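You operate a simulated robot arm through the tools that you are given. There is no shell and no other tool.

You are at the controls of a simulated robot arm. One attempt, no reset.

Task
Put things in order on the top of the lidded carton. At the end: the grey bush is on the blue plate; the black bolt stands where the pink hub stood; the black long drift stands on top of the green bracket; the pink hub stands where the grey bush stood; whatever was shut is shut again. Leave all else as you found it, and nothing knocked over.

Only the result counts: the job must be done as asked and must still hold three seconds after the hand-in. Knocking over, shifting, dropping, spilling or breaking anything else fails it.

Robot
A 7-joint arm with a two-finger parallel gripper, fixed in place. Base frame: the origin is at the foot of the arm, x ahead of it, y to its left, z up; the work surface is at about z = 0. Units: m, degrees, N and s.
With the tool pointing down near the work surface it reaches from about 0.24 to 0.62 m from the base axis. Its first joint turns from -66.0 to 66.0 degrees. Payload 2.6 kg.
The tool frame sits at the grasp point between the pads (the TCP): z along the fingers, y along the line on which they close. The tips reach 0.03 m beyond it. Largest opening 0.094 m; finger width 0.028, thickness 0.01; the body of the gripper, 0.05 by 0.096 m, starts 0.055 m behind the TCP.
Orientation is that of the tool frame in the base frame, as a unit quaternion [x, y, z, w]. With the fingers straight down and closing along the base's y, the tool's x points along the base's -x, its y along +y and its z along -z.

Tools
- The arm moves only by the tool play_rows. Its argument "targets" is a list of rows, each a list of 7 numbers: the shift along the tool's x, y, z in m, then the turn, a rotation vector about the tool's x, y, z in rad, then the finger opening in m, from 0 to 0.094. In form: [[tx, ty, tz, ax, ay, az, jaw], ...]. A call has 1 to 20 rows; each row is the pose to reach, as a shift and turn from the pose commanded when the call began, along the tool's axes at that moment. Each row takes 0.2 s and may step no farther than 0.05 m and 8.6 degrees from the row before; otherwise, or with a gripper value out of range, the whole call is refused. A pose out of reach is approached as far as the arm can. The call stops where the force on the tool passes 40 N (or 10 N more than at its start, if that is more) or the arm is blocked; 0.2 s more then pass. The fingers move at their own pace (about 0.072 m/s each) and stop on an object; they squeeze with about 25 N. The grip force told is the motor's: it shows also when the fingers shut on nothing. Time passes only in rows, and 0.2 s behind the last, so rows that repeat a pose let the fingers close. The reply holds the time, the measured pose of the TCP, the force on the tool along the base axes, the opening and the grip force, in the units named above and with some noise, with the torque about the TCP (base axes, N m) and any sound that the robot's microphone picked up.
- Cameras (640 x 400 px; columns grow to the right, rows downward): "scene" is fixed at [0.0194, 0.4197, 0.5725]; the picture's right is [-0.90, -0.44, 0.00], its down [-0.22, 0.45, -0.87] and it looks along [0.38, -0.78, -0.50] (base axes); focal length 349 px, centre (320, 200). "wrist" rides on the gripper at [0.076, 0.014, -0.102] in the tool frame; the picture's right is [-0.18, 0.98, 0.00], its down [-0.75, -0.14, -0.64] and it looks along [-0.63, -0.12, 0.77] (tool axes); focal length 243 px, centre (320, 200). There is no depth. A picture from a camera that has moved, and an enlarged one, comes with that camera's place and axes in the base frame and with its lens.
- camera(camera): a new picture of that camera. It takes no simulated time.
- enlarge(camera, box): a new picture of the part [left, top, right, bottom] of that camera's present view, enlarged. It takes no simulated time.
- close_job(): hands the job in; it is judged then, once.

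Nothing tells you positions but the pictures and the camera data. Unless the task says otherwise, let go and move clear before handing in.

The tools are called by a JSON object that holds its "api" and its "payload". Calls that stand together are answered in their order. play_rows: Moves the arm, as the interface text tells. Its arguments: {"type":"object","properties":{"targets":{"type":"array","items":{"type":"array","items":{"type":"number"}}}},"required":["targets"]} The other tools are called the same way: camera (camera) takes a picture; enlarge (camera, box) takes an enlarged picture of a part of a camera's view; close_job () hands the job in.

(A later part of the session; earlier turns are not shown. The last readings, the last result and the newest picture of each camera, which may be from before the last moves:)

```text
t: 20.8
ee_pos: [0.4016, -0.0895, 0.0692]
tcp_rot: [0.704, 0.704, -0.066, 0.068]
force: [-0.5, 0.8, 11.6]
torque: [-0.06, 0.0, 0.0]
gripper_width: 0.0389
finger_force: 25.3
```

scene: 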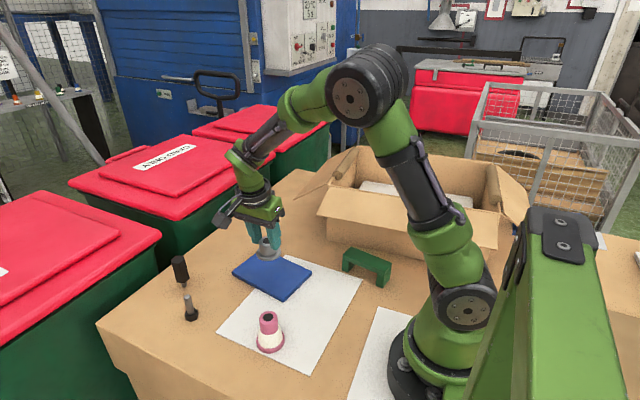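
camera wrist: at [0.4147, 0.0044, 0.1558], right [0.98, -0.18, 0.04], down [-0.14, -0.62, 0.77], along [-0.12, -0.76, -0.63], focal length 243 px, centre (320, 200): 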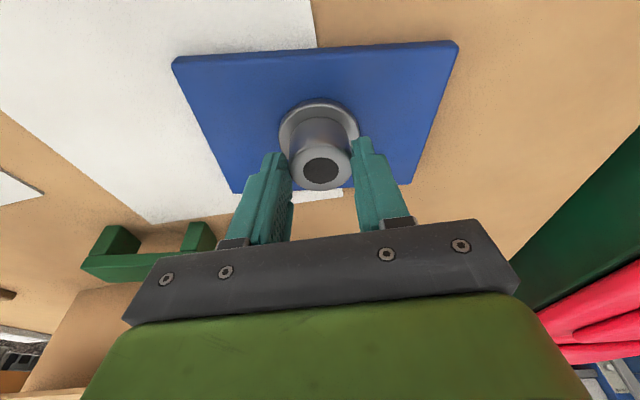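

Load is down to about 12 N. I'll ease up a little more, then open.

{"api": "play_rows", "payload": {"targets": [[-0.0002, 0, -0.0011, 0, 0, 0, 0.02], [-0.0002, 0, -0.0011, 0, 0, 0, 0.05], [-0.0002, 0, -0.0011, 0, 0, 0, 0.08], [-0.0002, 0, -0.0011, 0, 0, 0, 0.08], [-0.0002, 0, -0.0011, 0, 0, 0, 0.08]]}}

{"api": "camera", "payload": {"camera": "wrist"}}

{"api": "enlarge", "payload": {"camera": "scene", "box": [215, 200, 335, 310]}}

```text
t: 22.0
ee_pos: [0.402, -0.0882, 0.0708]
tcp_rot: [0.705, 0.703, -0.067, 0.067]
force: [0.7, 0.2, -1.1]
torque: [0.0, 0.02, 0.0]
gripper_width: 0.0801
finger_force: 0.1
```

```text
taken
camera wrist: at [0.4149, 0.0043, 0.1573], right [0.98, -0.18, 0.03], down [-0.14, -0.62, 0.77], along [-0.12, -0.76, -0.63], focal length 243 px, centre (320, 200)
```

wrist: 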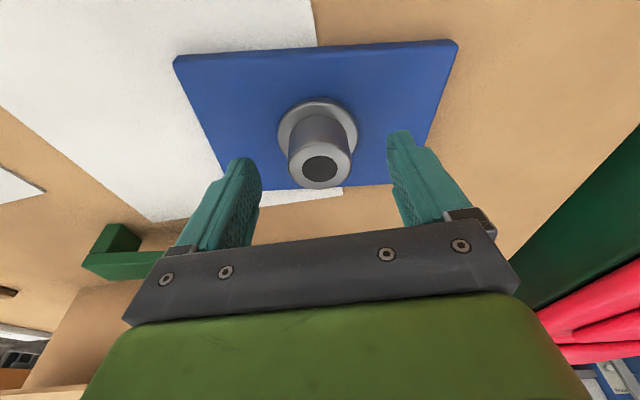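

```text
3.64 times, centred on (275, 255) of scene
camera zoom: at [0.0194, 0.4197, 0.5725], right [-0.9, -0.44, 0.0], down [-0.22, 0.45, -0.87], along [0.38, -0.78, -0.5], focal length 1268 px, centre (484, 0)
```

zoom: 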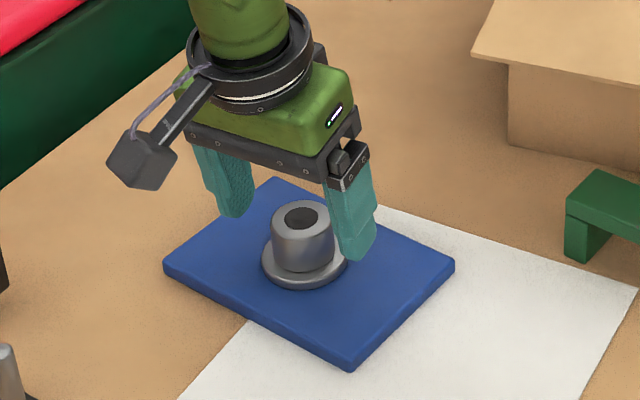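

The bush stands on the plate. I'll rise straight up and move over the pink hub for a closer look.

{"api": "play_rows", "payload": {"targets": [[-0.0082, 0, -0.0426, 0, 0, 0, 0.08], [-0.0164, 0, -0.0851, 0, 0, 0, 0.08], [-0.0246, 0, -0.1277, 0, 0, 0, 0.094], [0.0064, -0.0206, -0.1337, 0, 0, 0, 0.094], [0.0375, -0.0412, -0.1396, 0, 0, 0, 0.094], [0.0685, -0.0618, -0.1456, 0, 0, 0, 0.094], [0.0996, -0.0824, -0.1515, 0, 0, 0, 0.094], [0.1306, -0.103, -0.1575, 0, 0, 0, 0.094], [0.1306, -0.103, -0.1575, 0, 0, 0, 0.094]]}}

{"api": "camera", "payload": {"camera": "wrist"}}

{"api": "camera", "payload": {"camera": "scene"}}

```text
t: 24.0
ee_pos: [0.2986, 0.0678, 0.2013]
tcp_rot: [0.704, 0.703, -0.067, 0.067]
force: [0.3, -0.3, -0.7]
torque: [0.05, 0.0, 0.0]
gripper_width: 0.0939
finger_force: 0.1
```

```text
taken
camera wrist: at [0.3123, 0.1622, 0.2876], right [0.98, -0.18, 0.03], down [-0.14, -0.62, 0.77], along [-0.12, -0.76, -0.63], focal length 243 px, centre (320, 200)
```

wrist: 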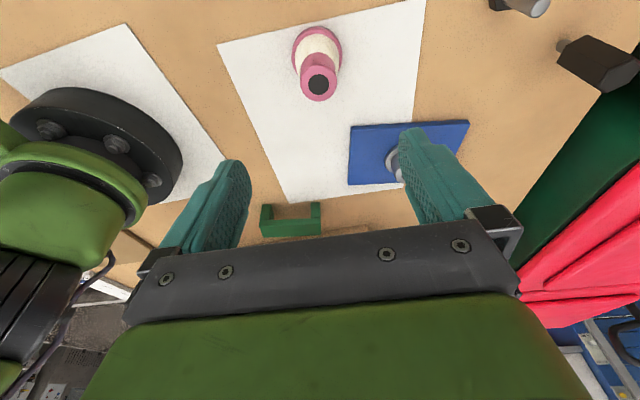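

```text
taken
```

scene: 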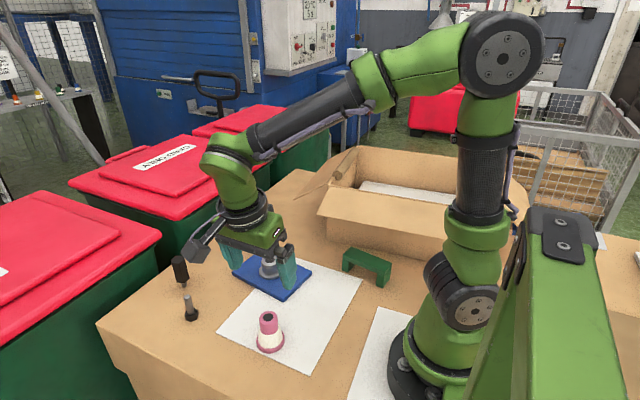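

The hub is in view. I'll enlarge it from both cameras to pin down its position before gripping.

{"api": "enlarge", "payload": {"camera": "wrist", "box": [260, 10, 388, 110]}}

{"api": "enlarge", "payload": {"camera": "scene", "box": [238, 300, 302, 360]}}

```text
4.00 times, centred on (324, 60) of wrist
camera zoom: at [0.3123, 0.1622, 0.2876], right [0.98, -0.18, 0.03], down [-0.14, -0.62, 0.77], along [-0.12, -0.76, -0.63], focal length 970 px, centre (304, 760)
```

zoom: 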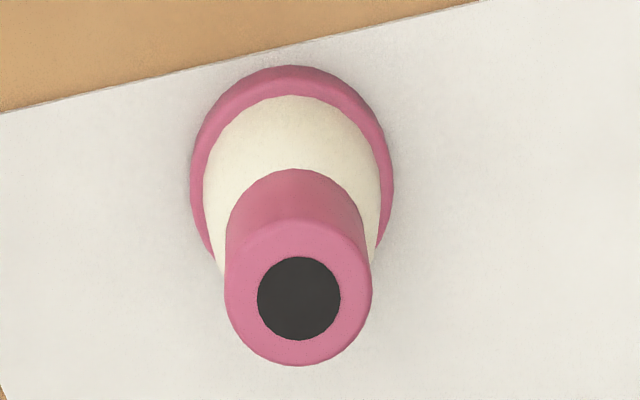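

```text
6.67 times, centred on (270, 330) of scene
camera zoom: at [0.0194, 0.4197, 0.5725], right [-0.9, -0.44, 0.0], down [-0.22, 0.45, -0.87], along [0.38, -0.78, -0.5], focal length 2324 px, centre (653, -667)
```

zoom: 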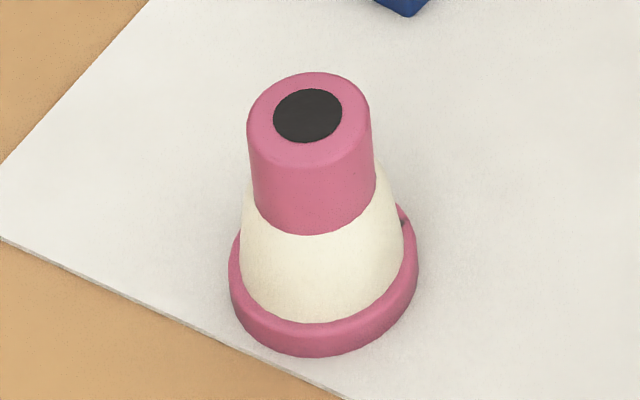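

Hub centre ≈ (0.300, 0.0605) with top at z≈0.069 and an upper cylinder about 34 mm across. I'll descend so the fingertips surround the upper pink cylinder.

{"api": "play_rows", "payload": {"targets": [[0.0077, 0.0007, 0.0399, 0, 0, 0, 0.094], [0.0153, 0.0014, 0.0799, 0, 0, 0, 0.094], [0.02, 0.0014, 0.104, 0, 0, 0, 0.094], [0.023, 0.0014, 0.1198, 0, 0, 0, 0.094], [0.023, 0.0014, 0.1198, 0, 0, 0, 0.094]]}}

{"api": "camera", "payload": {"camera": "wrist"}}

{"api": "enlarge", "payload": {"camera": "scene", "box": [200, 240, 330, 360]}}

```text
t: 25.2
ee_pos: [0.2982, 0.07, 0.0772]
tcp_rot: [0.704, 0.704, -0.067, 0.067]
force: [0.3, 0.2, -1.2]
torque: [0.02, -0.01, 0.0]
gripper_width: 0.0939
finger_force: 0.1
```

```text
taken
camera wrist: at [0.312, 0.1633, 0.1639], right [0.98, -0.18, 0.03], down [-0.14, -0.62, 0.77], along [-0.12, -0.76, -0.63], focal length 243 px, centre (320, 200)
```

wrist: 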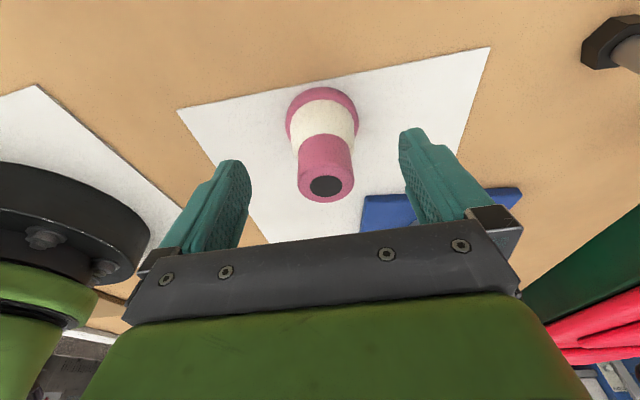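

```text
3.33 times, centred on (265, 300) of scene
camera zoom: at [0.0194, 0.4197, 0.5725], right [-0.9, -0.44, 0.0], down [-0.22, 0.45, -0.87], along [0.38, -0.78, -0.5], focal length 1162 px, centre (503, -133)
```

zoom: 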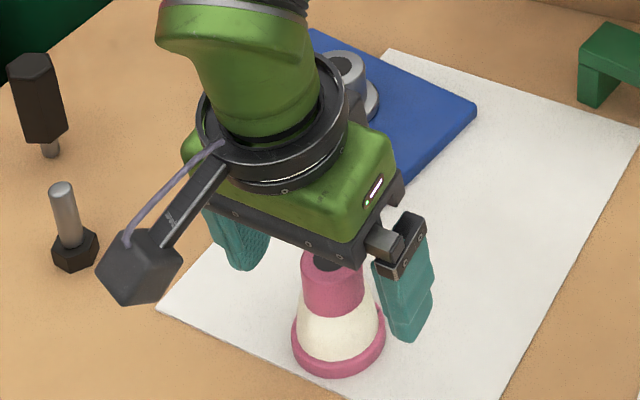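

The hub is between the fingers. I'll centre by 2 mm and close.

{"api": "play_rows", "payload": {"targets": [[-0.001, 0.002, 0, 0, 0, 0, 0.094], [-0.001, 0.002, 0, 0, 0, 0, 0.06], [-0.001, 0.002, 0, 0, 0, 0, 0.03], [-0.001, 0.002, 0, 0, 0, 0, 0.02], [-0.001, 0.002, 0, 0, 0, 0, 0.02], [-0.001, 0.002, 0, 0, 0, 0, 0.02]]}}

{"api": "camera", "payload": {"camera": "wrist"}}

{"api": "enlarge", "payload": {"camera": "scene", "box": [200, 240, 330, 360]}}

```text
t: 26.6
ee_pos: [0.3007, 0.0688, 0.0776]
tcp_rot: [0.705, 0.703, -0.067, 0.067]
force: [0.8, -0.1, 0.3]
torque: [-0.05, -0.01, 0.05]
gripper_width: 0.033
finger_force: 24.9
```

```text
taken
camera wrist: at [0.3138, 0.1615, 0.1645], right [0.98, -0.18, 0.03], down [-0.14, -0.62, 0.77], along [-0.12, -0.76, -0.63], focal length 243 px, centre (320, 200)
```

wrist: 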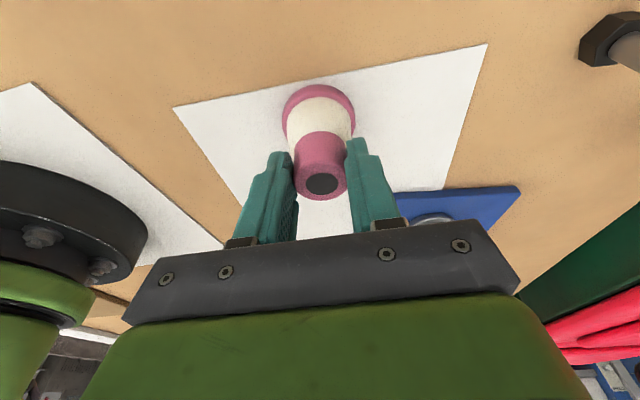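

```text
3.33 times, centred on (265, 300) of scene
camera zoom: at [0.0194, 0.4197, 0.5725], right [-0.9, -0.44, 0.0], down [-0.22, 0.45, -0.87], along [0.38, -0.78, -0.5], focal length 1162 px, centre (503, -133)
```

zoom: 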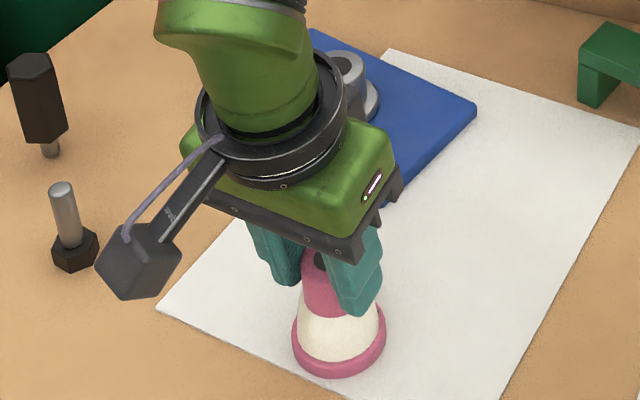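

The hub is gripped (33 mm). I'll lift it, turn the heading back toward the carton-parallel orientation, and carry it to the clear spot beside the flap corner.

{"api": "play_rows", "payload": {"targets": [[-0.0079, 0, -0.0409, 0, 0, 0, 0.02], [-0.0157, 0, -0.0819, 0, 0, 0, 0.02], [-0.0236, 0, -0.1228, 0, 0, 0, 0.02], [-0.0509, 0.015, -0.1175, 0.02769, 0, 0.14396, 0.02], [-0.0783, 0.0301, -0.1123, 0.05538, 0, 0.28792, 0.02], [-0.1056, 0.0451, -0.107, 0.08307, 0, 0.43188, 0.02], [-0.133, 0.0602, -0.1018, 0.11076, 0, 0.57584, 0.02], [-0.1603, 0.0752, -0.0965, 0.13845, 0, 0.7198, 0.02], [-0.1876, 0.0902, -0.0912, 0.16614, 0, 0.86376, 0.02], [-0.215, 0.1053, -0.086, 0.19383, 0, 1.00772, 0.02], [-0.2423, 0.1203, -0.0807, 0.22152, 0, 1.15168, 0.02], [-0.2697, 0.1354, -0.0755, 0.24921, 0, 1.29564, 0.02], [-0.297, 0.1504, -0.0702, 0.2769, 0, 1.4396, 0.02], [-0.297, 0.1504, -0.0702, 0.2769, 0, 1.4396, 0.02]]}}

{"api": "camera", "payload": {"camera": "wrist"}}

{"api": "camera", "payload": {"camera": "scene"}}

```text
t: 29.6
ee_pos: [0.4513, -0.2118, 0.2015]
tcp_rot: [0.994, 0.051, -0.094, 0.006]
force: [0.1, 0.6, -3.4]
torque: [-0.03, -0.04, 0.01]
gripper_width: 0.0331
finger_force: 25.1
```

```text
taken
camera wrist: at [0.5458, -0.2179, 0.2882], right [-0.08, -1.0, 0.03], down [-0.63, 0.08, 0.77], along [-0.77, 0.04, -0.63], focal length 243 px, centre (320, 200)
```

wrist: 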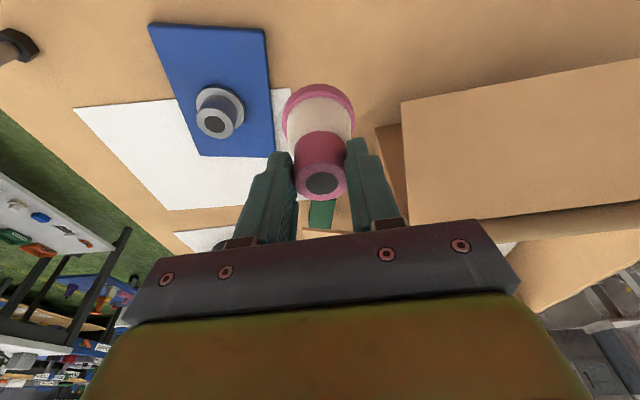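

```text
taken
```

scene: 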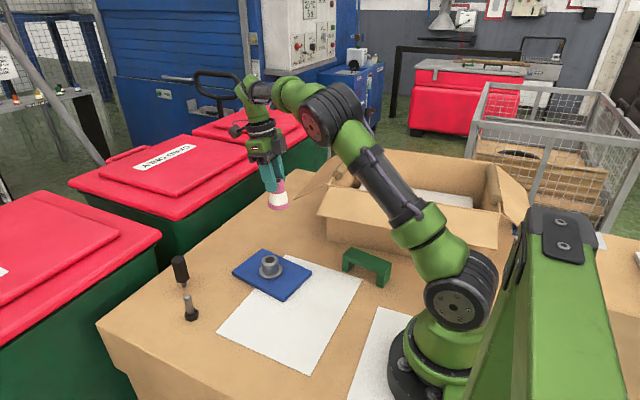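

The hub is at the clear spot beside the flap corner. I'll lower it until the base is about 1 cm above the surface.

{"api": "play_rows", "payload": {"targets": [[0.0054, 0, 0.028, 0, 0, 0, 0.02], [0.0108, 0, 0.056, 0, 0, 0, 0.02], [0.0161, 0, 0.084, 0, 0, 0, 0.02], [0.0215, 0, 0.112, 0, 0, 0, 0.02], [0.0215, 0, 0.112, 0, 0, 0, 0.02]]}}

{"api": "camera", "payload": {"camera": "wrist"}}

{"api": "enlarge", "payload": {"camera": "scene", "box": [220, 150, 350, 250]}}

```text
t: 30.8
ee_pos: [0.4522, -0.2129, 0.0903]
tcp_rot: [0.994, 0.051, -0.095, 0.005]
force: [0.1, -0.9, -2.5]
torque: [0.02, -0.01, 0.01]
gripper_width: 0.0327
finger_force: 25.1
```

```text
taken
camera wrist: at [0.5468, -0.218, 0.1756], right [-0.08, -1.0, 0.03], down [-0.63, 0.08, 0.77], along [-0.77, 0.04, -0.63], focal length 243 px, centre (320, 200)
```

wrist: 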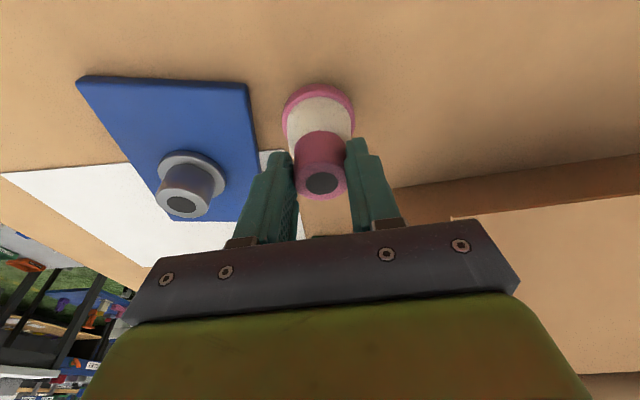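

```text
4.00 times, centred on (285, 200) of scene
camera zoom: at [0.0195, 0.4197, 0.5725], right [-0.9, -0.44, 0.0], down [-0.22, 0.45, -0.87], along [0.38, -0.78, -0.5], focal length 1394 px, centre (460, 200)
```

zoom: 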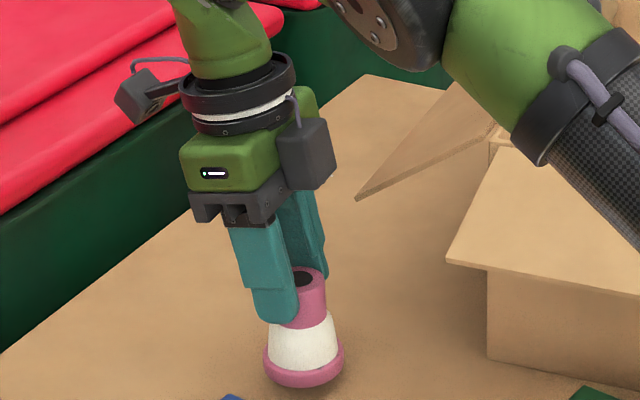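

Upright and about 11 mm above the surface. Sliding in parallel to the flap edge to the bush's old place.

{"api": "play_rows", "payload": {"targets": [[0, 0.0245, 0, 0, 0, 0, 0.02], [0, 0.049, 0, 0, 0, 0, 0.02], [-0.0004, 0.0735, 0, 0, 0, 0, 0.02], [-0.0008, 0.098, 0, 0, 0, 0, 0.02], [-0.0013, 0.1225, 0, 0, 0, 0, 0.02], [-0.0013, 0.1469, 0, 0, 0, 0, 0.02], [-0.0013, 0.1469, 0, 0, 0, 0, 0.02]]}}

{"api": "camera", "payload": {"camera": "wrist"}}

{"api": "enlarge", "payload": {"camera": "scene", "box": [260, 130, 376, 240]}}

```text
t: 32.4
ee_pos: [0.465, -0.36, 0.0894]
tcp_rot: [0.994, 0.052, -0.096, 0.004]
force: [0.6, 0.2, -3.6]
torque: [-0.01, -0.02, 0.01]
gripper_width: 0.0326
finger_force: 25.3
```

```text
taken
camera wrist: at [0.5603, -0.3655, 0.175], right [-0.08, -1.0, 0.03], down [-0.63, 0.08, 0.77], along [-0.77, 0.04, -0.63], focal length 243 px, centre (320, 200)
```

wrist: 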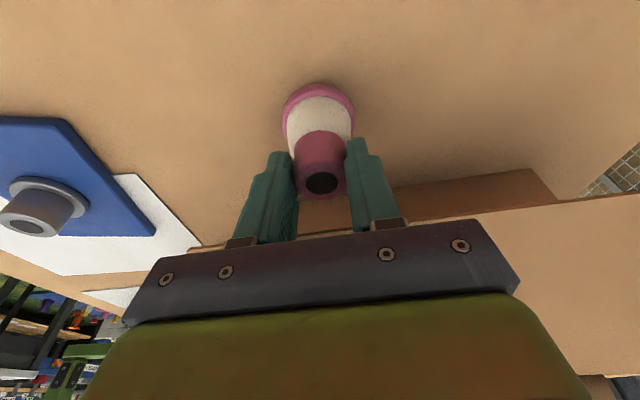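

```text
3.64 times, centred on (318, 185) of scene
camera zoom: at [0.0195, 0.4196, 0.5725], right [-0.9, -0.44, 0.0], down [-0.22, 0.45, -0.87], along [0.38, -0.78, -0.5], focal length 1268 px, centre (327, 254)
```

zoom: 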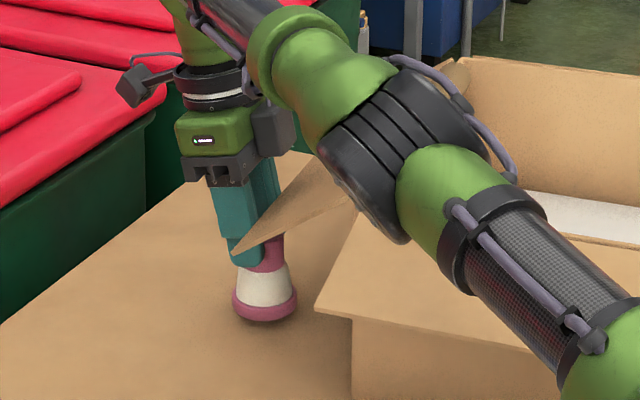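

The hub is within 2 mm of the bush's old place. I'll apply a 1 mm correction and lower to near contact.

{"api": "play_rows", "payload": {"targets": [[0.0008, -0.0006, 0.0042, 0, 0, 0, 0.02], [0.0016, -0.0012, 0.0083, 0, 0, 0, 0.02], [0.0016, -0.0012, 0.0083, 0, 0, 0, 0.02]]}}

```text
t: 33.2
ee_pos: [0.4653, -0.3572, 0.0807]
tcp_rot: [0.994, 0.052, -0.095, 0.005]
force: [-0.1, -0.8, -3.1]
torque: [0.02, -0.06, -0.01]
gripper_width: 0.0328
finger_force: 25.0
```

{"api": "play_rows", "payload": {"targets": [[0.0002, 0, 0.001, 0, 0, 0, 0.02], [0.0003, 0, 0.0017, 0, 0, 0, 0.02], [0.0003, 0, 0.0017, 0, 0, 0, 0.02]]}}

{"api": "camera", "payload": {"camera": "wrist"}}

```text
t: 34.0
ee_pos: [0.4648, -0.357, 0.0802]
tcp_rot: [0.994, 0.052, -0.094, 0.004]
force: [-0.2, -0.1, -3.8]
torque: [0.03, -0.03, -0.02]
gripper_width: 0.0325
finger_force: 24.9
```

```text
taken
camera wrist: at [0.5596, -0.3621, 0.1663], right [-0.08, -1.0, 0.03], down [-0.63, 0.08, 0.77], along [-0.77, 0.04, -0.63], focal length 243 px, centre (320, 200)
```

wrist: 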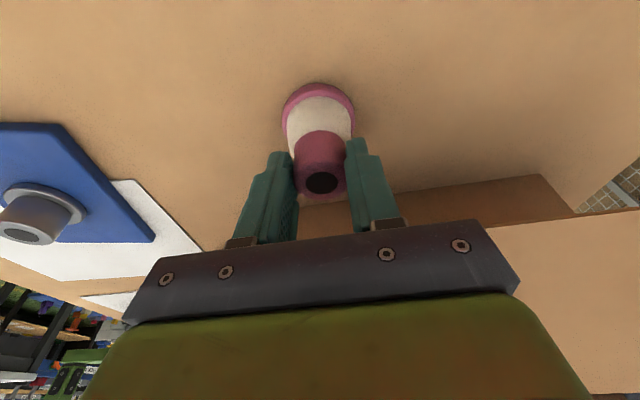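

Still hanging free, since the force equals the hub's weight. Small position correction and 2 mm lower.

{"api": "play_rows", "payload": {"targets": [[0.0015, 0.001, -0.0003, 0, 0, 0, 0.02], [0.0017, 0.001, 0.0007, 0, 0, 0, 0.02], [0.0019, 0.001, 0.0017, 0, 0, 0, 0.02], [0.0019, 0.001, 0.0017, 0, 0, 0, 0.02]]}}

{"api": "camera", "payload": {"camera": "wrist"}}

```text
t: 35.0
ee_pos: [0.4669, -0.3569, 0.0788]
tcp_rot: [0.994, 0.051, -0.095, 0.006]
force: [-0.9, -0.6, 1.2]
torque: [-0.04, 0.07, 0.04]
gripper_width: 0.0327
finger_force: 24.9
```

```text
taken
camera wrist: at [0.5621, -0.3621, 0.1648], right [-0.08, -1.0, 0.04], down [-0.63, 0.08, 0.77], along [-0.77, 0.04, -0.63], focal length 243 px, centre (320, 200)
```

wrist: 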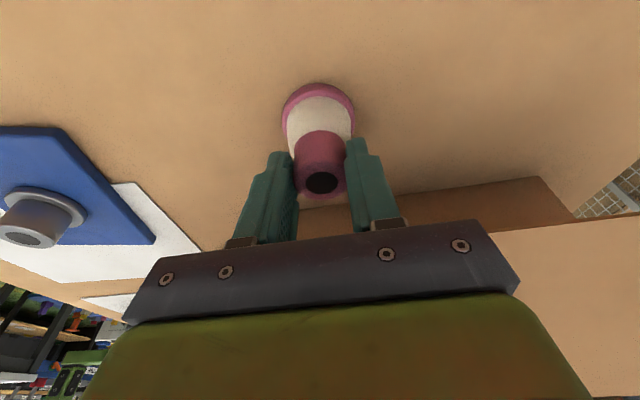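

Contact is just made. I measure the hub about 3 mm off in y, so I'll lift 1.5 mm, correct, and set it down again.

{"api": "play_rows", "payload": {"targets": [[-0.0003, 0, -0.0015, 0, 0, 0, 0.02], [-0.0008, 0.0025, -0.0014, 0, 0, 0, 0.02], [-0.0008, 0.0025, -0.0014, 0, 0, 0, 0.02], [-0.0006, 0.0025, 0.0003, 0, 0, 0, 0.02], [-0.0006, 0.0025, 0.0003, 0, 0, 0, 0.02]]}}

{"api": "camera", "payload": {"camera": "wrist"}}

```text
t: 36.2
ee_pos: [0.4665, -0.3593, 0.0782]
tcp_rot: [0.994, 0.051, -0.095, 0.005]
force: [-1.9, 0.1, 3.3]
torque: [0.21, 0.2, 0.05]
gripper_width: 0.0327
finger_force: 25.2
```

```text
taken
camera wrist: at [0.561, -0.3653, 0.1649], right [-0.08, -1.0, 0.04], down [-0.63, 0.08, 0.77], along [-0.77, 0.04, -0.63], focal length 243 px, centre (320, 200)
```

wrist: 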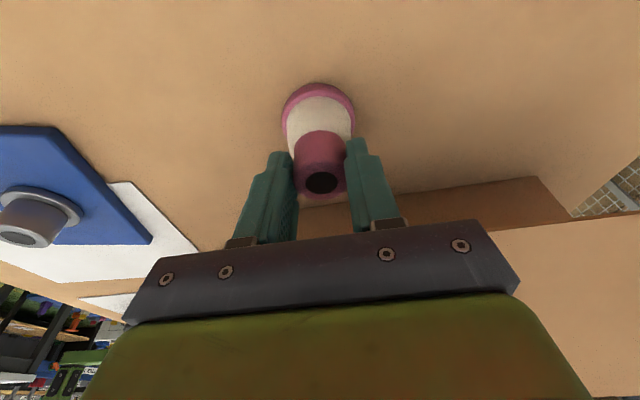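

The hub stands on the bush's old spot at (≈0.459, −0.360). Opening the fingers.

{"api": "play_rows", "payload": {"targets": [[0, 0, 0, 0, 0, 0, 0.045], [0, 0, 0, 0, 0, 0, 0.065], [0, 0, 0, 0, 0, 0, 0.075], [0, 0, 0, 0, 0, 0, 0.075]]}}

{"api": "camera", "payload": {"camera": "wrist"}}

{"api": "enlarge", "payload": {"camera": "scene", "box": [260, 130, 376, 240]}}

```text
t: 37.2
ee_pos: [0.4657, -0.3599, 0.079]
tcp_rot: [0.994, 0.053, -0.095, 0.005]
force: [0.5, -0.9, 1.7]
torque: [0.01, -0.04, 0.02]
gripper_width: 0.075
finger_force: 0.1
```

```text
taken
camera wrist: at [0.561, -0.3651, 0.1643], right [-0.08, -1.0, 0.03], down [-0.63, 0.08, 0.77], along [-0.77, 0.04, -0.63], focal length 243 px, centre (320, 200)
```

wrist: 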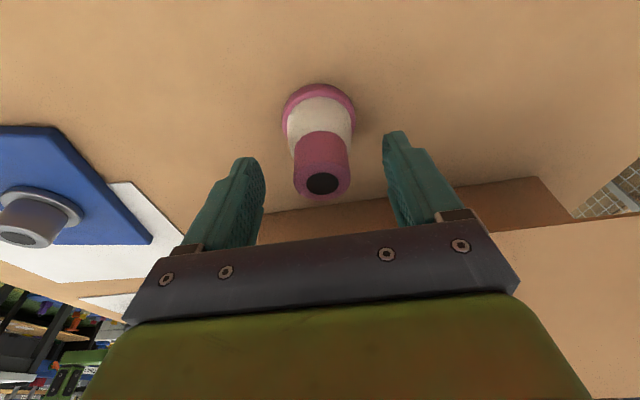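

```text
3.64 times, centred on (318, 185) of scene
camera zoom: at [0.0194, 0.4197, 0.5725], right [-0.9, -0.44, 0.0], down [-0.22, 0.45, -0.87], along [0.38, -0.78, -0.5], focal length 1268 px, centre (327, 254)
```

zoom: 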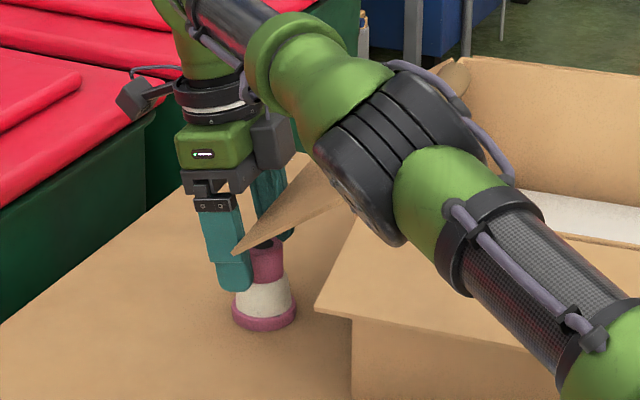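

The hub stands free. I'll back the fingers away outward 8 mm and rise just above the hub's top, staying clear of the flap edge.

{"api": "play_rows", "payload": {"targets": [[0.004, 0, -0.0008, 0, 0.045, 0, 0.075], [0.0079, 0, -0.0015, 0, 0.09, 0, 0.075], [0.0064, 0, -0.0094, 0, 0.09, 0, 0.075], [0.0049, 0, -0.0172, 0, 0.09, 0, 0.075], [0.0034, 0, -0.025, 0, 0.09, 0, 0.075], [0.0019, 0, -0.0329, 0, 0.09, 0, 0.075], [0.0019, 0, -0.0329, 0, 0.09, 0, 0.075]]}}

{"api": "camera", "payload": {"camera": "wrist"}}

{"api": "enlarge", "payload": {"camera": "scene", "box": [260, 130, 376, 240]}}

```text
t: 38.8
ee_pos: [0.4743, -0.3584, 0.1098]
tcp_rot: [0.997, 0.051, -0.049, 0.002]
force: [-0.1, -0.1, -0.1]
torque: [0.01, -0.02, 0.0]
gripper_width: 0.0748
finger_force: 0.0
```

```text
taken
camera wrist: at [0.5612, -0.3643, 0.2041], right [-0.08, -1.0, 0.02], down [-0.7, 0.07, 0.71], along [-0.71, 0.04, -0.7], focal length 243 px, centre (320, 200)
```

wrist: 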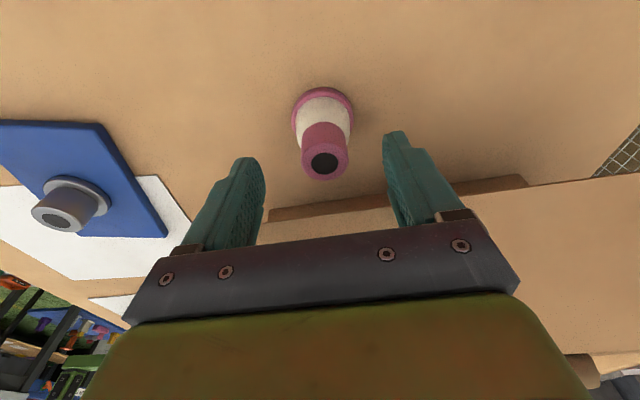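

```text
3.64 times, centred on (318, 185) of scene
camera zoom: at [0.0194, 0.4197, 0.5725], right [-0.9, -0.44, 0.0], down [-0.22, 0.45, -0.87], along [0.38, -0.78, -0.5], focal length 1268 px, centre (327, 254)
```

zoom: 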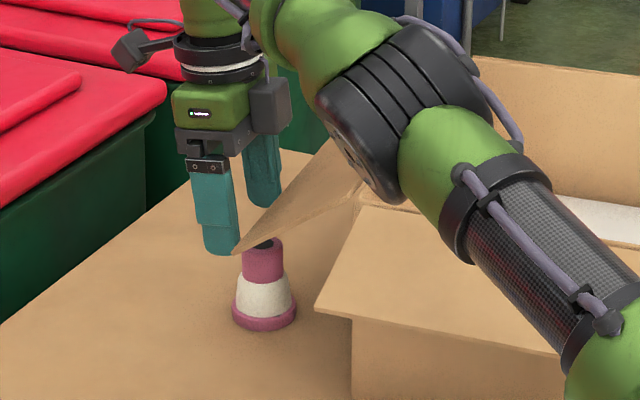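

Hub upright, fingertips above its top. Sliding back out along the flap edge and then rising.

{"api": "play_rows", "payload": {"targets": [[0, -0.025, 0, 0, 0, 0, 0.075], [0, -0.05, 0, 0, 0, 0, 0.075], [0, -0.075, 0, 0, 0, 0, 0.075], [0, -0.1, 0, 0, 0, 0, 0.075], [0, -0.125, 0, 0, 0, 0, 0.075], [0, -0.15, 0, 0, 0, 0, 0.075], [-0.0045, -0.155, -0.0448, 0, 0, 0, 0.075], [-0.009, -0.16, -0.0896, 0, 0.05, 0, 0.075], [-0.012, -0.16, -0.1194, 0, 0.1, 0, 0.075], [-0.012, -0.16, -0.1194, 0, 0.1, 0, 0.075]]}}

{"api": "camera", "payload": {"camera": "wrist"}}

{"api": "camera", "payload": {"camera": "scene"}}

```text
t: 41.0
ee_pos: [0.4582, -0.1972, 0.2272]
tcp_rot: [0.999, 0.052, 0.0, -0.001]
force: [0.3, 0.4, 0.4]
torque: [0.0, 0.01, -0.02]
gripper_width: 0.0753
finger_force: 0.1
```

```text
taken
camera wrist: at [0.5353, -0.2053, 0.3308], right [-0.08, -1.0, 0.0], down [-0.76, 0.06, 0.64], along [-0.64, 0.05, -0.77], focal length 243 px, centre (320, 200)
```

wrist: 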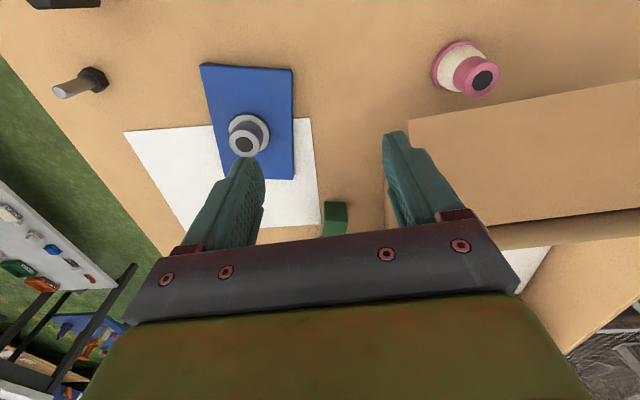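

```text
taken
```

scene: 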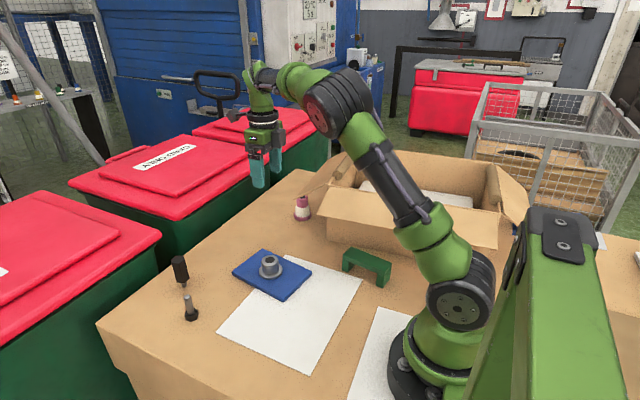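

The hub stands upright on the bush's old spot. Next is the bolt: I'll turn the heading by 84° and move above it at height.

{"api": "play_rows", "payload": {"targets": [[0.005, -0.028, 0.0007, 0, 0, -0.1466, 0.08], [0.01, -0.0559, 0.0014, 0, 0, -0.2932, 0.08], [0.015, -0.0839, 0.0021, 0, 0, -0.4398, 0.08], [0.02, -0.1118, 0.0028, 0, 0, -0.5864, 0.08], [0.0251, -0.1398, 0.0035, 0, 0, -0.733, 0.08], [0.0301, -0.1677, 0.0042, 0, 0, -0.8796, 0.08], [0.0351, -0.1957, 0.0049, 0, 0, -1.0262, 0.08], [0.0401, -0.2236, 0.0056, 0, 0, -1.1728, 0.08], [0.0451, -0.2516, 0.0063, 0, 0, -1.3194, 0.08], [0.0501, -0.2795, 0.007, 0, 0, -1.466, 0.08], [0.0501, -0.2795, 0.007, 0, 0, -1.466, 0.08]]}}

{"api": "camera", "payload": {"camera": "wrist"}}

{"api": "camera", "payload": {"camera": "scene"}}

```text
t: 43.4
ee_pos: [0.4794, 0.085, 0.2225]
tcp_rot: [0.707, 0.707, 0.001, 0.0]
force: [0.6, 0.2, -0.1]
torque: [-0.02, 0.02, 0.02]
gripper_width: 0.0802
finger_force: 0.1
```

```text
taken
camera wrist: at [0.4936, 0.1608, 0.3253], right [0.98, -0.18, 0.0], down [-0.14, -0.75, 0.64], along [-0.12, -0.63, -0.77], focal length 243 px, centre (320, 200)
```

wrist: 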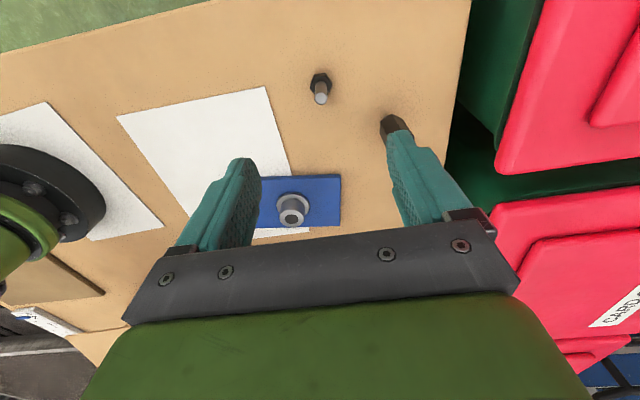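

```text
taken
```

scene: 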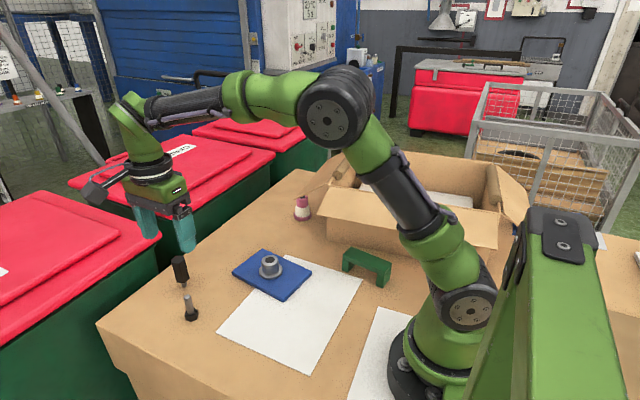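

{"api": "enlarge", "payload": {"camera": "wrist", "box": [280, 60, 440, 160]}}

{"api": "enlarge", "payload": {"camera": "scene", "box": [160, 250, 224, 330]}}

```text
4.00 times, centred on (360, 110) of wrist
camera zoom: at [0.4936, 0.1608, 0.3253], right [0.98, -0.18, 0.0], down [-0.14, -0.75, 0.64], along [-0.12, -0.63, -0.77], focal length 970 px, centre (160, 560)
```

zoom: 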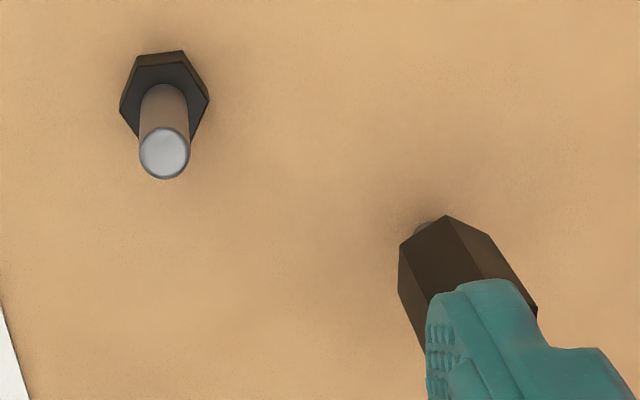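

```text
5.00 times, centred on (192, 290) of scene
camera zoom: at [0.0194, 0.4197, 0.5725], right [-0.9, -0.44, 0.0], down [-0.22, 0.45, -0.87], along [0.38, -0.78, -0.5], focal length 1743 px, centre (960, -250)
```

zoom: 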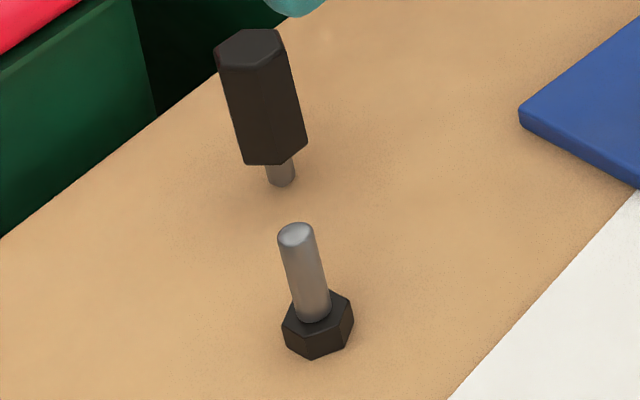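

Bolt axis ≈ (0.4795, 0.0815), top z≈0.060, head below about z=0.018. I'll descend to grip its shank.

{"api": "play_rows", "payload": {"targets": [[-0.0015, 0, 0.042, 0, 0, 0, 0.08], [-0.0035, 0, 0.084, 0, 0, 0, 0.08], [-0.0035, 0, 0.126, 0, 0, 0, 0.08], [-0.0035, 0, 0.15, 0, 0, 0, 0.08], [-0.0035, 0, 0.168, 0, 0, 0, 0.08], [-0.0035, 0, 0.168, 0, 0, 0, 0.08]]}}

{"api": "camera", "payload": {"camera": "wrist"}}

{"api": "enlarge", "payload": {"camera": "scene", "box": [130, 220, 260, 330]}}

```text
t: 44.8
ee_pos: [0.4773, 0.0824, 0.0545]
tcp_rot: [0.707, 0.707, 0.0, 0.0]
force: [-0.5, -0.2, -0.2]
torque: [-0.07, 0.03, 0.01]
gripper_width: 0.08
finger_force: 0.1
```

```text
taken
camera wrist: at [0.4922, 0.1572, 0.1572], right [0.98, -0.18, 0.0], down [-0.14, -0.75, 0.64], along [-0.12, -0.63, -0.77], focal length 243 px, centre (320, 200)
```

wrist: 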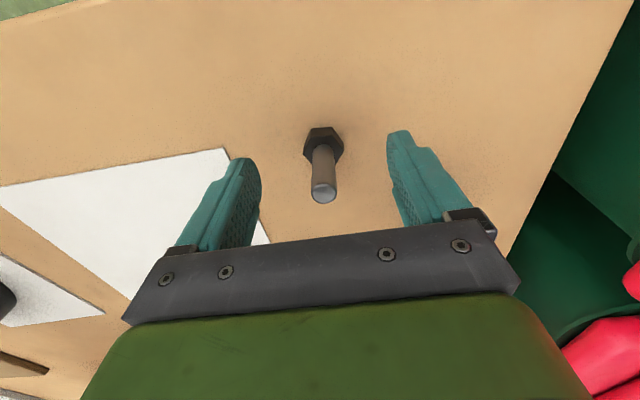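

```text
3.64 times, centred on (195, 275) of scene
camera zoom: at [0.0194, 0.4197, 0.5725], right [-0.9, -0.44, 0.0], down [-0.22, 0.45, -0.87], along [0.38, -0.78, -0.5], focal length 1268 px, centre (774, -73)
```

zoom: 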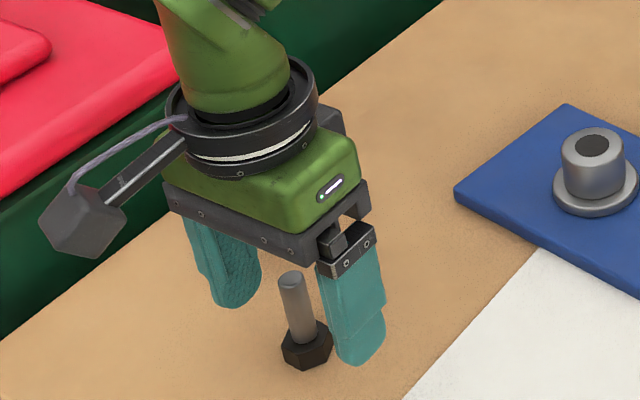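

The bolt shank is between the pads. Centring 1 mm and closing.

{"api": "play_rows", "payload": {"targets": [[0, 0.0012, 0, 0, 0, 0, 0.08], [0, 0.0012, 0, 0, 0, 0, 0.05], [0, 0.0012, 0, 0, 0, 0, 0.02], [0, 0.0012, 0, 0, 0, 0, 0.004], [0, 0.0012, 0, 0, 0, 0, 0.004], [0, 0.0012, 0, 0, 0, 0, 0.004], [0, 0.0012, 0, 0, 0, 0, 0.004]]}}

{"api": "camera", "payload": {"camera": "wrist"}}

{"api": "enlarge", "payload": {"camera": "scene", "box": [130, 220, 260, 330]}}

```text
t: 46.4
ee_pos: [0.4789, 0.0828, 0.0556]
tcp_rot: [0.707, 0.707, 0.0, 0.0]
force: [-0.6, 0.5, 0.0]
torque: [-0.03, 0.0, -0.02]
gripper_width: 0.0128
finger_force: 24.5
```

```text
taken
camera wrist: at [0.4934, 0.1571, 0.1576], right [0.98, -0.18, 0.0], down [-0.14, -0.75, 0.64], along [-0.12, -0.63, -0.77], focal length 243 px, centre (320, 200)
```

wrist: 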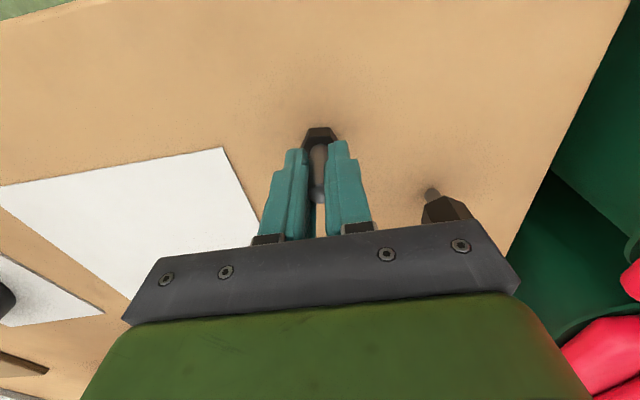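

```text
3.64 times, centred on (195, 275) of scene
camera zoom: at [0.0194, 0.4197, 0.5725], right [-0.9, -0.44, 0.0], down [-0.22, 0.45, -0.87], along [0.38, -0.78, -0.5], focal length 1268 px, centre (774, -73)
```

zoom: 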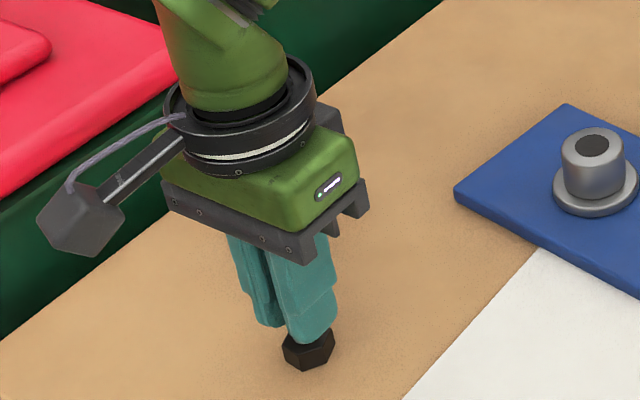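

Gripped (12.8 mm shank). Lifting and carrying the bolt above the hub's old place at (0.300, 0.0603).

{"api": "play_rows", "payload": {"targets": [[0, 0, -0.03, 0, 0, 0, 0.004], [0, 0, -0.07, 0, 0, 0, 0.004], [0, 0, -0.1, 0, 0, 0, 0.004], [-0.0041, -0.0359, -0.1, 0, 0, 0, 0.004], [-0.0082, -0.0718, -0.1, 0, 0, 0, 0.004], [-0.0123, -0.1076, -0.1, 0, 0, 0, 0.004], [-0.0164, -0.1435, -0.1, 0, 0, 0, 0.004], [-0.0205, -0.1794, -0.1, 0, 0, 0, 0.004], [-0.0205, -0.1794, -0.1, 0, 0, 0, 0.004]]}}

{"api": "camera", "payload": {"camera": "wrist"}}

{"api": "camera", "payload": {"camera": "scene"}}

```text
t: 48.4
ee_pos: [0.2993, 0.063, 0.1535]
tcp_rot: [0.708, 0.707, 0.0, 0.0]
force: [0.6, -0.8, -1.5]
torque: [0.01, 0.01, 0.0]
gripper_width: 0.0123
finger_force: 24.6
```

```text
taken
camera wrist: at [0.3135, 0.1376, 0.2562], right [0.98, -0.19, 0.0], down [-0.14, -0.75, 0.64], along [-0.12, -0.63, -0.77], focal length 243 px, centre (320, 200)
```

wrist: 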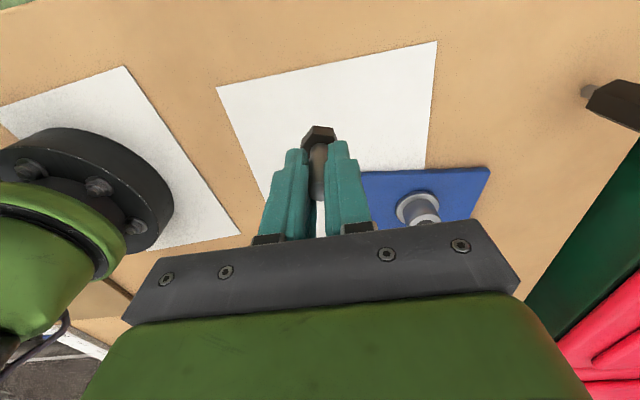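

```text
taken
```

scene: 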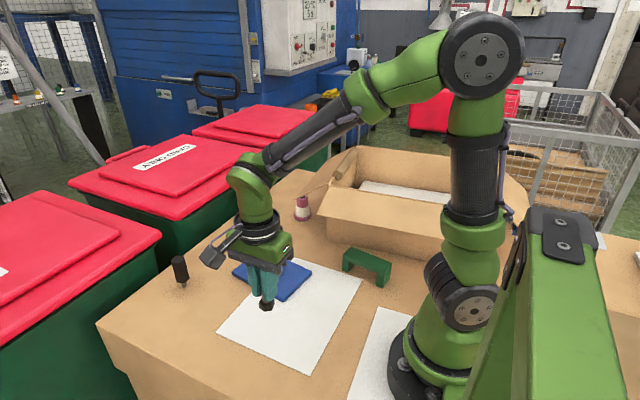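

The bolt is over the hub's old spot. Lowering to just above contact.

{"api": "play_rows", "payload": {"targets": [[-0.0005, 0.0005, 0.03, 0, 0, 0, 0.004], [-0.001, 0.0005, 0.06, 0, 0, 0, 0.004], [-0.001, 0.0005, 0.082, 0, 0, 0, 0.004], [-0.001, 0.0005, 0.095, 0, 0, 0, 0.004], [-0.001, 0.0005, 0.095, 0, 0, 0, 0.004]]}}

{"api": "camera", "payload": {"camera": "wrist"}}

{"api": "enlarge", "payload": {"camera": "scene", "box": [200, 240, 330, 360]}}

```text
t: 49.6
ee_pos: [0.3014, 0.0588, 0.059]
tcp_rot: [0.708, 0.706, 0.001, 0.0]
force: [0.2, 0.2, -0.6]
torque: [0.04, 0.03, 0.03]
gripper_width: 0.0125
finger_force: 24.8
```

```text
taken
camera wrist: at [0.3153, 0.1346, 0.1613], right [0.98, -0.19, 0.0], down [-0.14, -0.75, 0.64], along [-0.12, -0.63, -0.77], focal length 243 px, centre (320, 200)
```

wrist: 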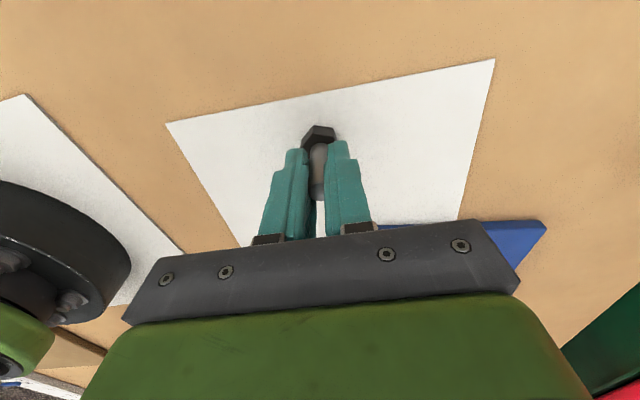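

```text
3.33 times, centred on (265, 300) of scene
camera zoom: at [0.0194, 0.4197, 0.5725], right [-0.9, -0.44, 0.0], down [-0.22, 0.45, -0.87], along [0.38, -0.78, -0.5], focal length 1162 px, centre (503, -133)
```

zoom: 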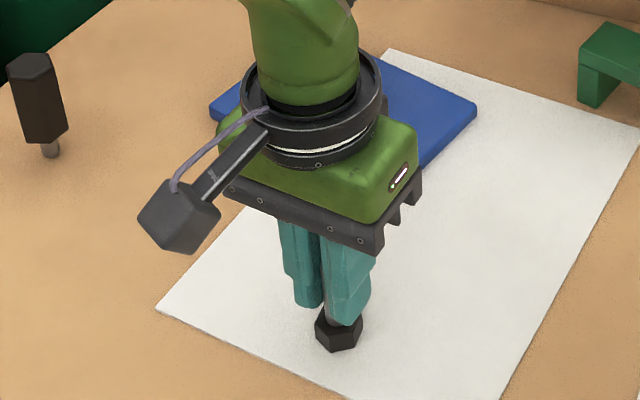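

About 3.5 mm above contact. Small xy correction and lower in steps.

{"api": "play_rows", "payload": {"targets": [[0.002, -0.0013, 0.0, 0, 0, 0, 0.004], [0.002, -0.0013, 0.0015, 0, 0, 0, 0.004], [0.002, -0.0013, 0.0028, 0, 0, 0, 0.004], [0.002, -0.0013, 0.0028, 0, 0, 0, 0.004]]}}

{"api": "camera", "payload": {"camera": "wrist"}}

```text
t: 50.6
ee_pos: [0.3004, 0.0597, 0.056]
tcp_rot: [0.707, 0.707, 0.0, 0.0]
force: [-0.7, 0.3, -0.2]
torque: [0.02, 0.06, -0.01]
gripper_width: 0.0123
finger_force: 25.1
```

```text
taken
camera wrist: at [0.314, 0.1355, 0.1594], right [0.98, -0.18, 0.0], down [-0.14, -0.75, 0.64], along [-0.12, -0.63, -0.77], focal length 243 px, centre (320, 200)
```

wrist: 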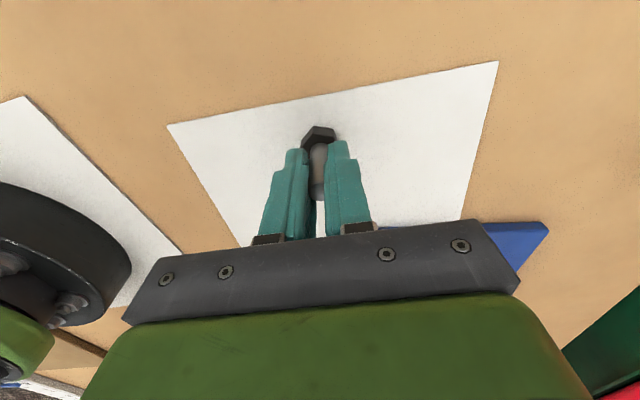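

{"api": "play_rows", "payload": {"targets": [[0.0008, 0, 0.0008, 0, 0, 0, 0.004], [0.0008, 0, 0.0016, 0, 0, 0, 0.004], [0.0008, 0, 0.0016, 0, 0, 0, 0.004]]}}

```text
t: 51.4
ee_pos: [0.2999, 0.0615, 0.0567]
tcp_rot: [0.708, 0.706, 0.001, 0.001]
force: [0.5, -5.6, 20.0]
torque: [-0.2, 0.04, 0.04]
gripper_width: 0.0123
finger_force: 25.0
```

Contact reached (20 N). Relieving the load by 1 mm before releasing.

{"api": "play_rows", "payload": {"targets": [[0, 0, -0.0008, 0, 0, 0, 0.004], [0, 0, -0.0011, 0, 0, 0, 0.004], [0, 0, -0.0011, 0, 0, 0, 0.004]]}}

{"api": "camera", "payload": {"camera": "wrist"}}

```text
t: 52.2
ee_pos: [0.3005, 0.0617, 0.0557]
tcp_rot: [0.707, 0.707, 0.0, 0.0]
force: [2.9, -2.8, 17.2]
torque: [-0.07, 0.01, 0.0]
gripper_width: 0.0123
finger_force: 24.9
```

```text
taken
camera wrist: at [0.3139, 0.1372, 0.1581], right [0.98, -0.18, 0.0], down [-0.14, -0.75, 0.64], along [-0.12, -0.63, -0.77], focal length 243 px, centre (320, 200)
```

wrist: 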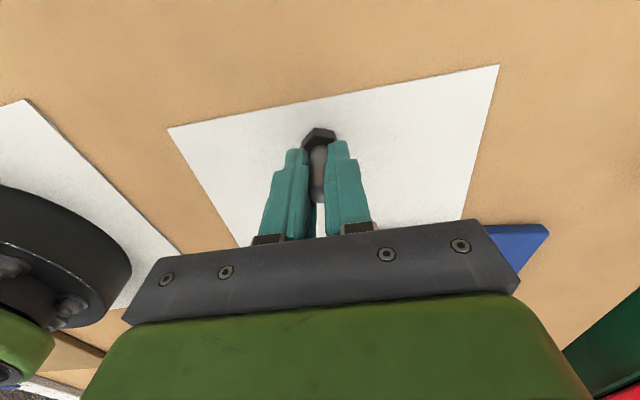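

{"api": "play_rows", "payload": {"targets": [[0, 0, -0.0008, 0, 0, 0, 0.004], [0, 0, -0.0013, 0, 0, 0, 0.004], [0, 0, -0.0013, 0, 0, 0, 0.004]]}}

```text
t: 53.0
ee_pos: [0.2991, 0.0622, 0.0575]
tcp_rot: [0.707, 0.707, -0.001, 0.0]
force: [-0.1, 0.0, -0.3]
torque: [-0.02, 0.01, 0.02]
gripper_width: 0.0122
finger_force: 25.0
```

{"api": "play_rows", "payload": {"targets": [[0, 0, 0.0004, 0, 0, 0, 0.004], [0, 0, 0.0007, 0, 0, 0, 0.004], [0, 0, 0.0007, 0, 0, 0, 0.004]]}}

```text
t: 53.8
ee_pos: [0.3008, 0.0615, 0.0566]
tcp_rot: [0.707, 0.707, 0.0, 0.0]
force: [0.7, 0.2, -0.6]
torque: [-0.05, 0.0, 0.02]
gripper_width: 0.0126
finger_force: 24.9
```

{"api": "play_rows", "payload": {"targets": [[0, 0, 0.0003, 0, 0, 0, 0.004], [0, 0, 0.0006, 0, 0, 0, 0.004], [0, 0, 0.0006, 0, 0, 0, 0.004]]}}

{"api": "camera", "payload": {"camera": "wrist"}}

```text
t: 54.6
ee_pos: [0.299, 0.0624, 0.0561]
tcp_rot: [0.708, 0.706, -0.001, 0.0]
force: [-0.3, -0.5, -0.6]
torque: [-0.02, -0.02, 0.0]
gripper_width: 0.0126
finger_force: 25.2
```

```text
taken
camera wrist: at [0.3134, 0.1378, 0.1586], right [0.98, -0.18, 0.0], down [-0.14, -0.75, 0.64], along [-0.12, -0.63, -0.77], focal length 243 px, centre (320, 200)
```

wrist: 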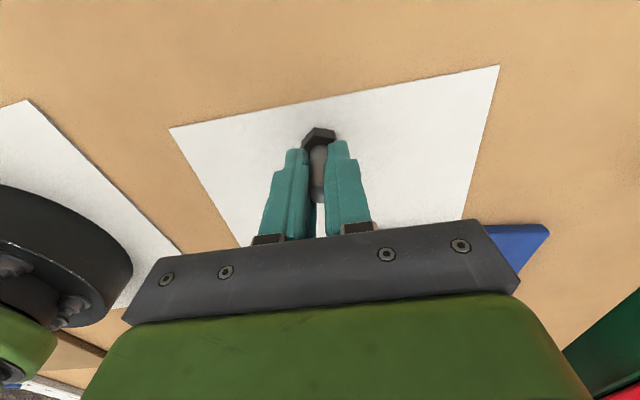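

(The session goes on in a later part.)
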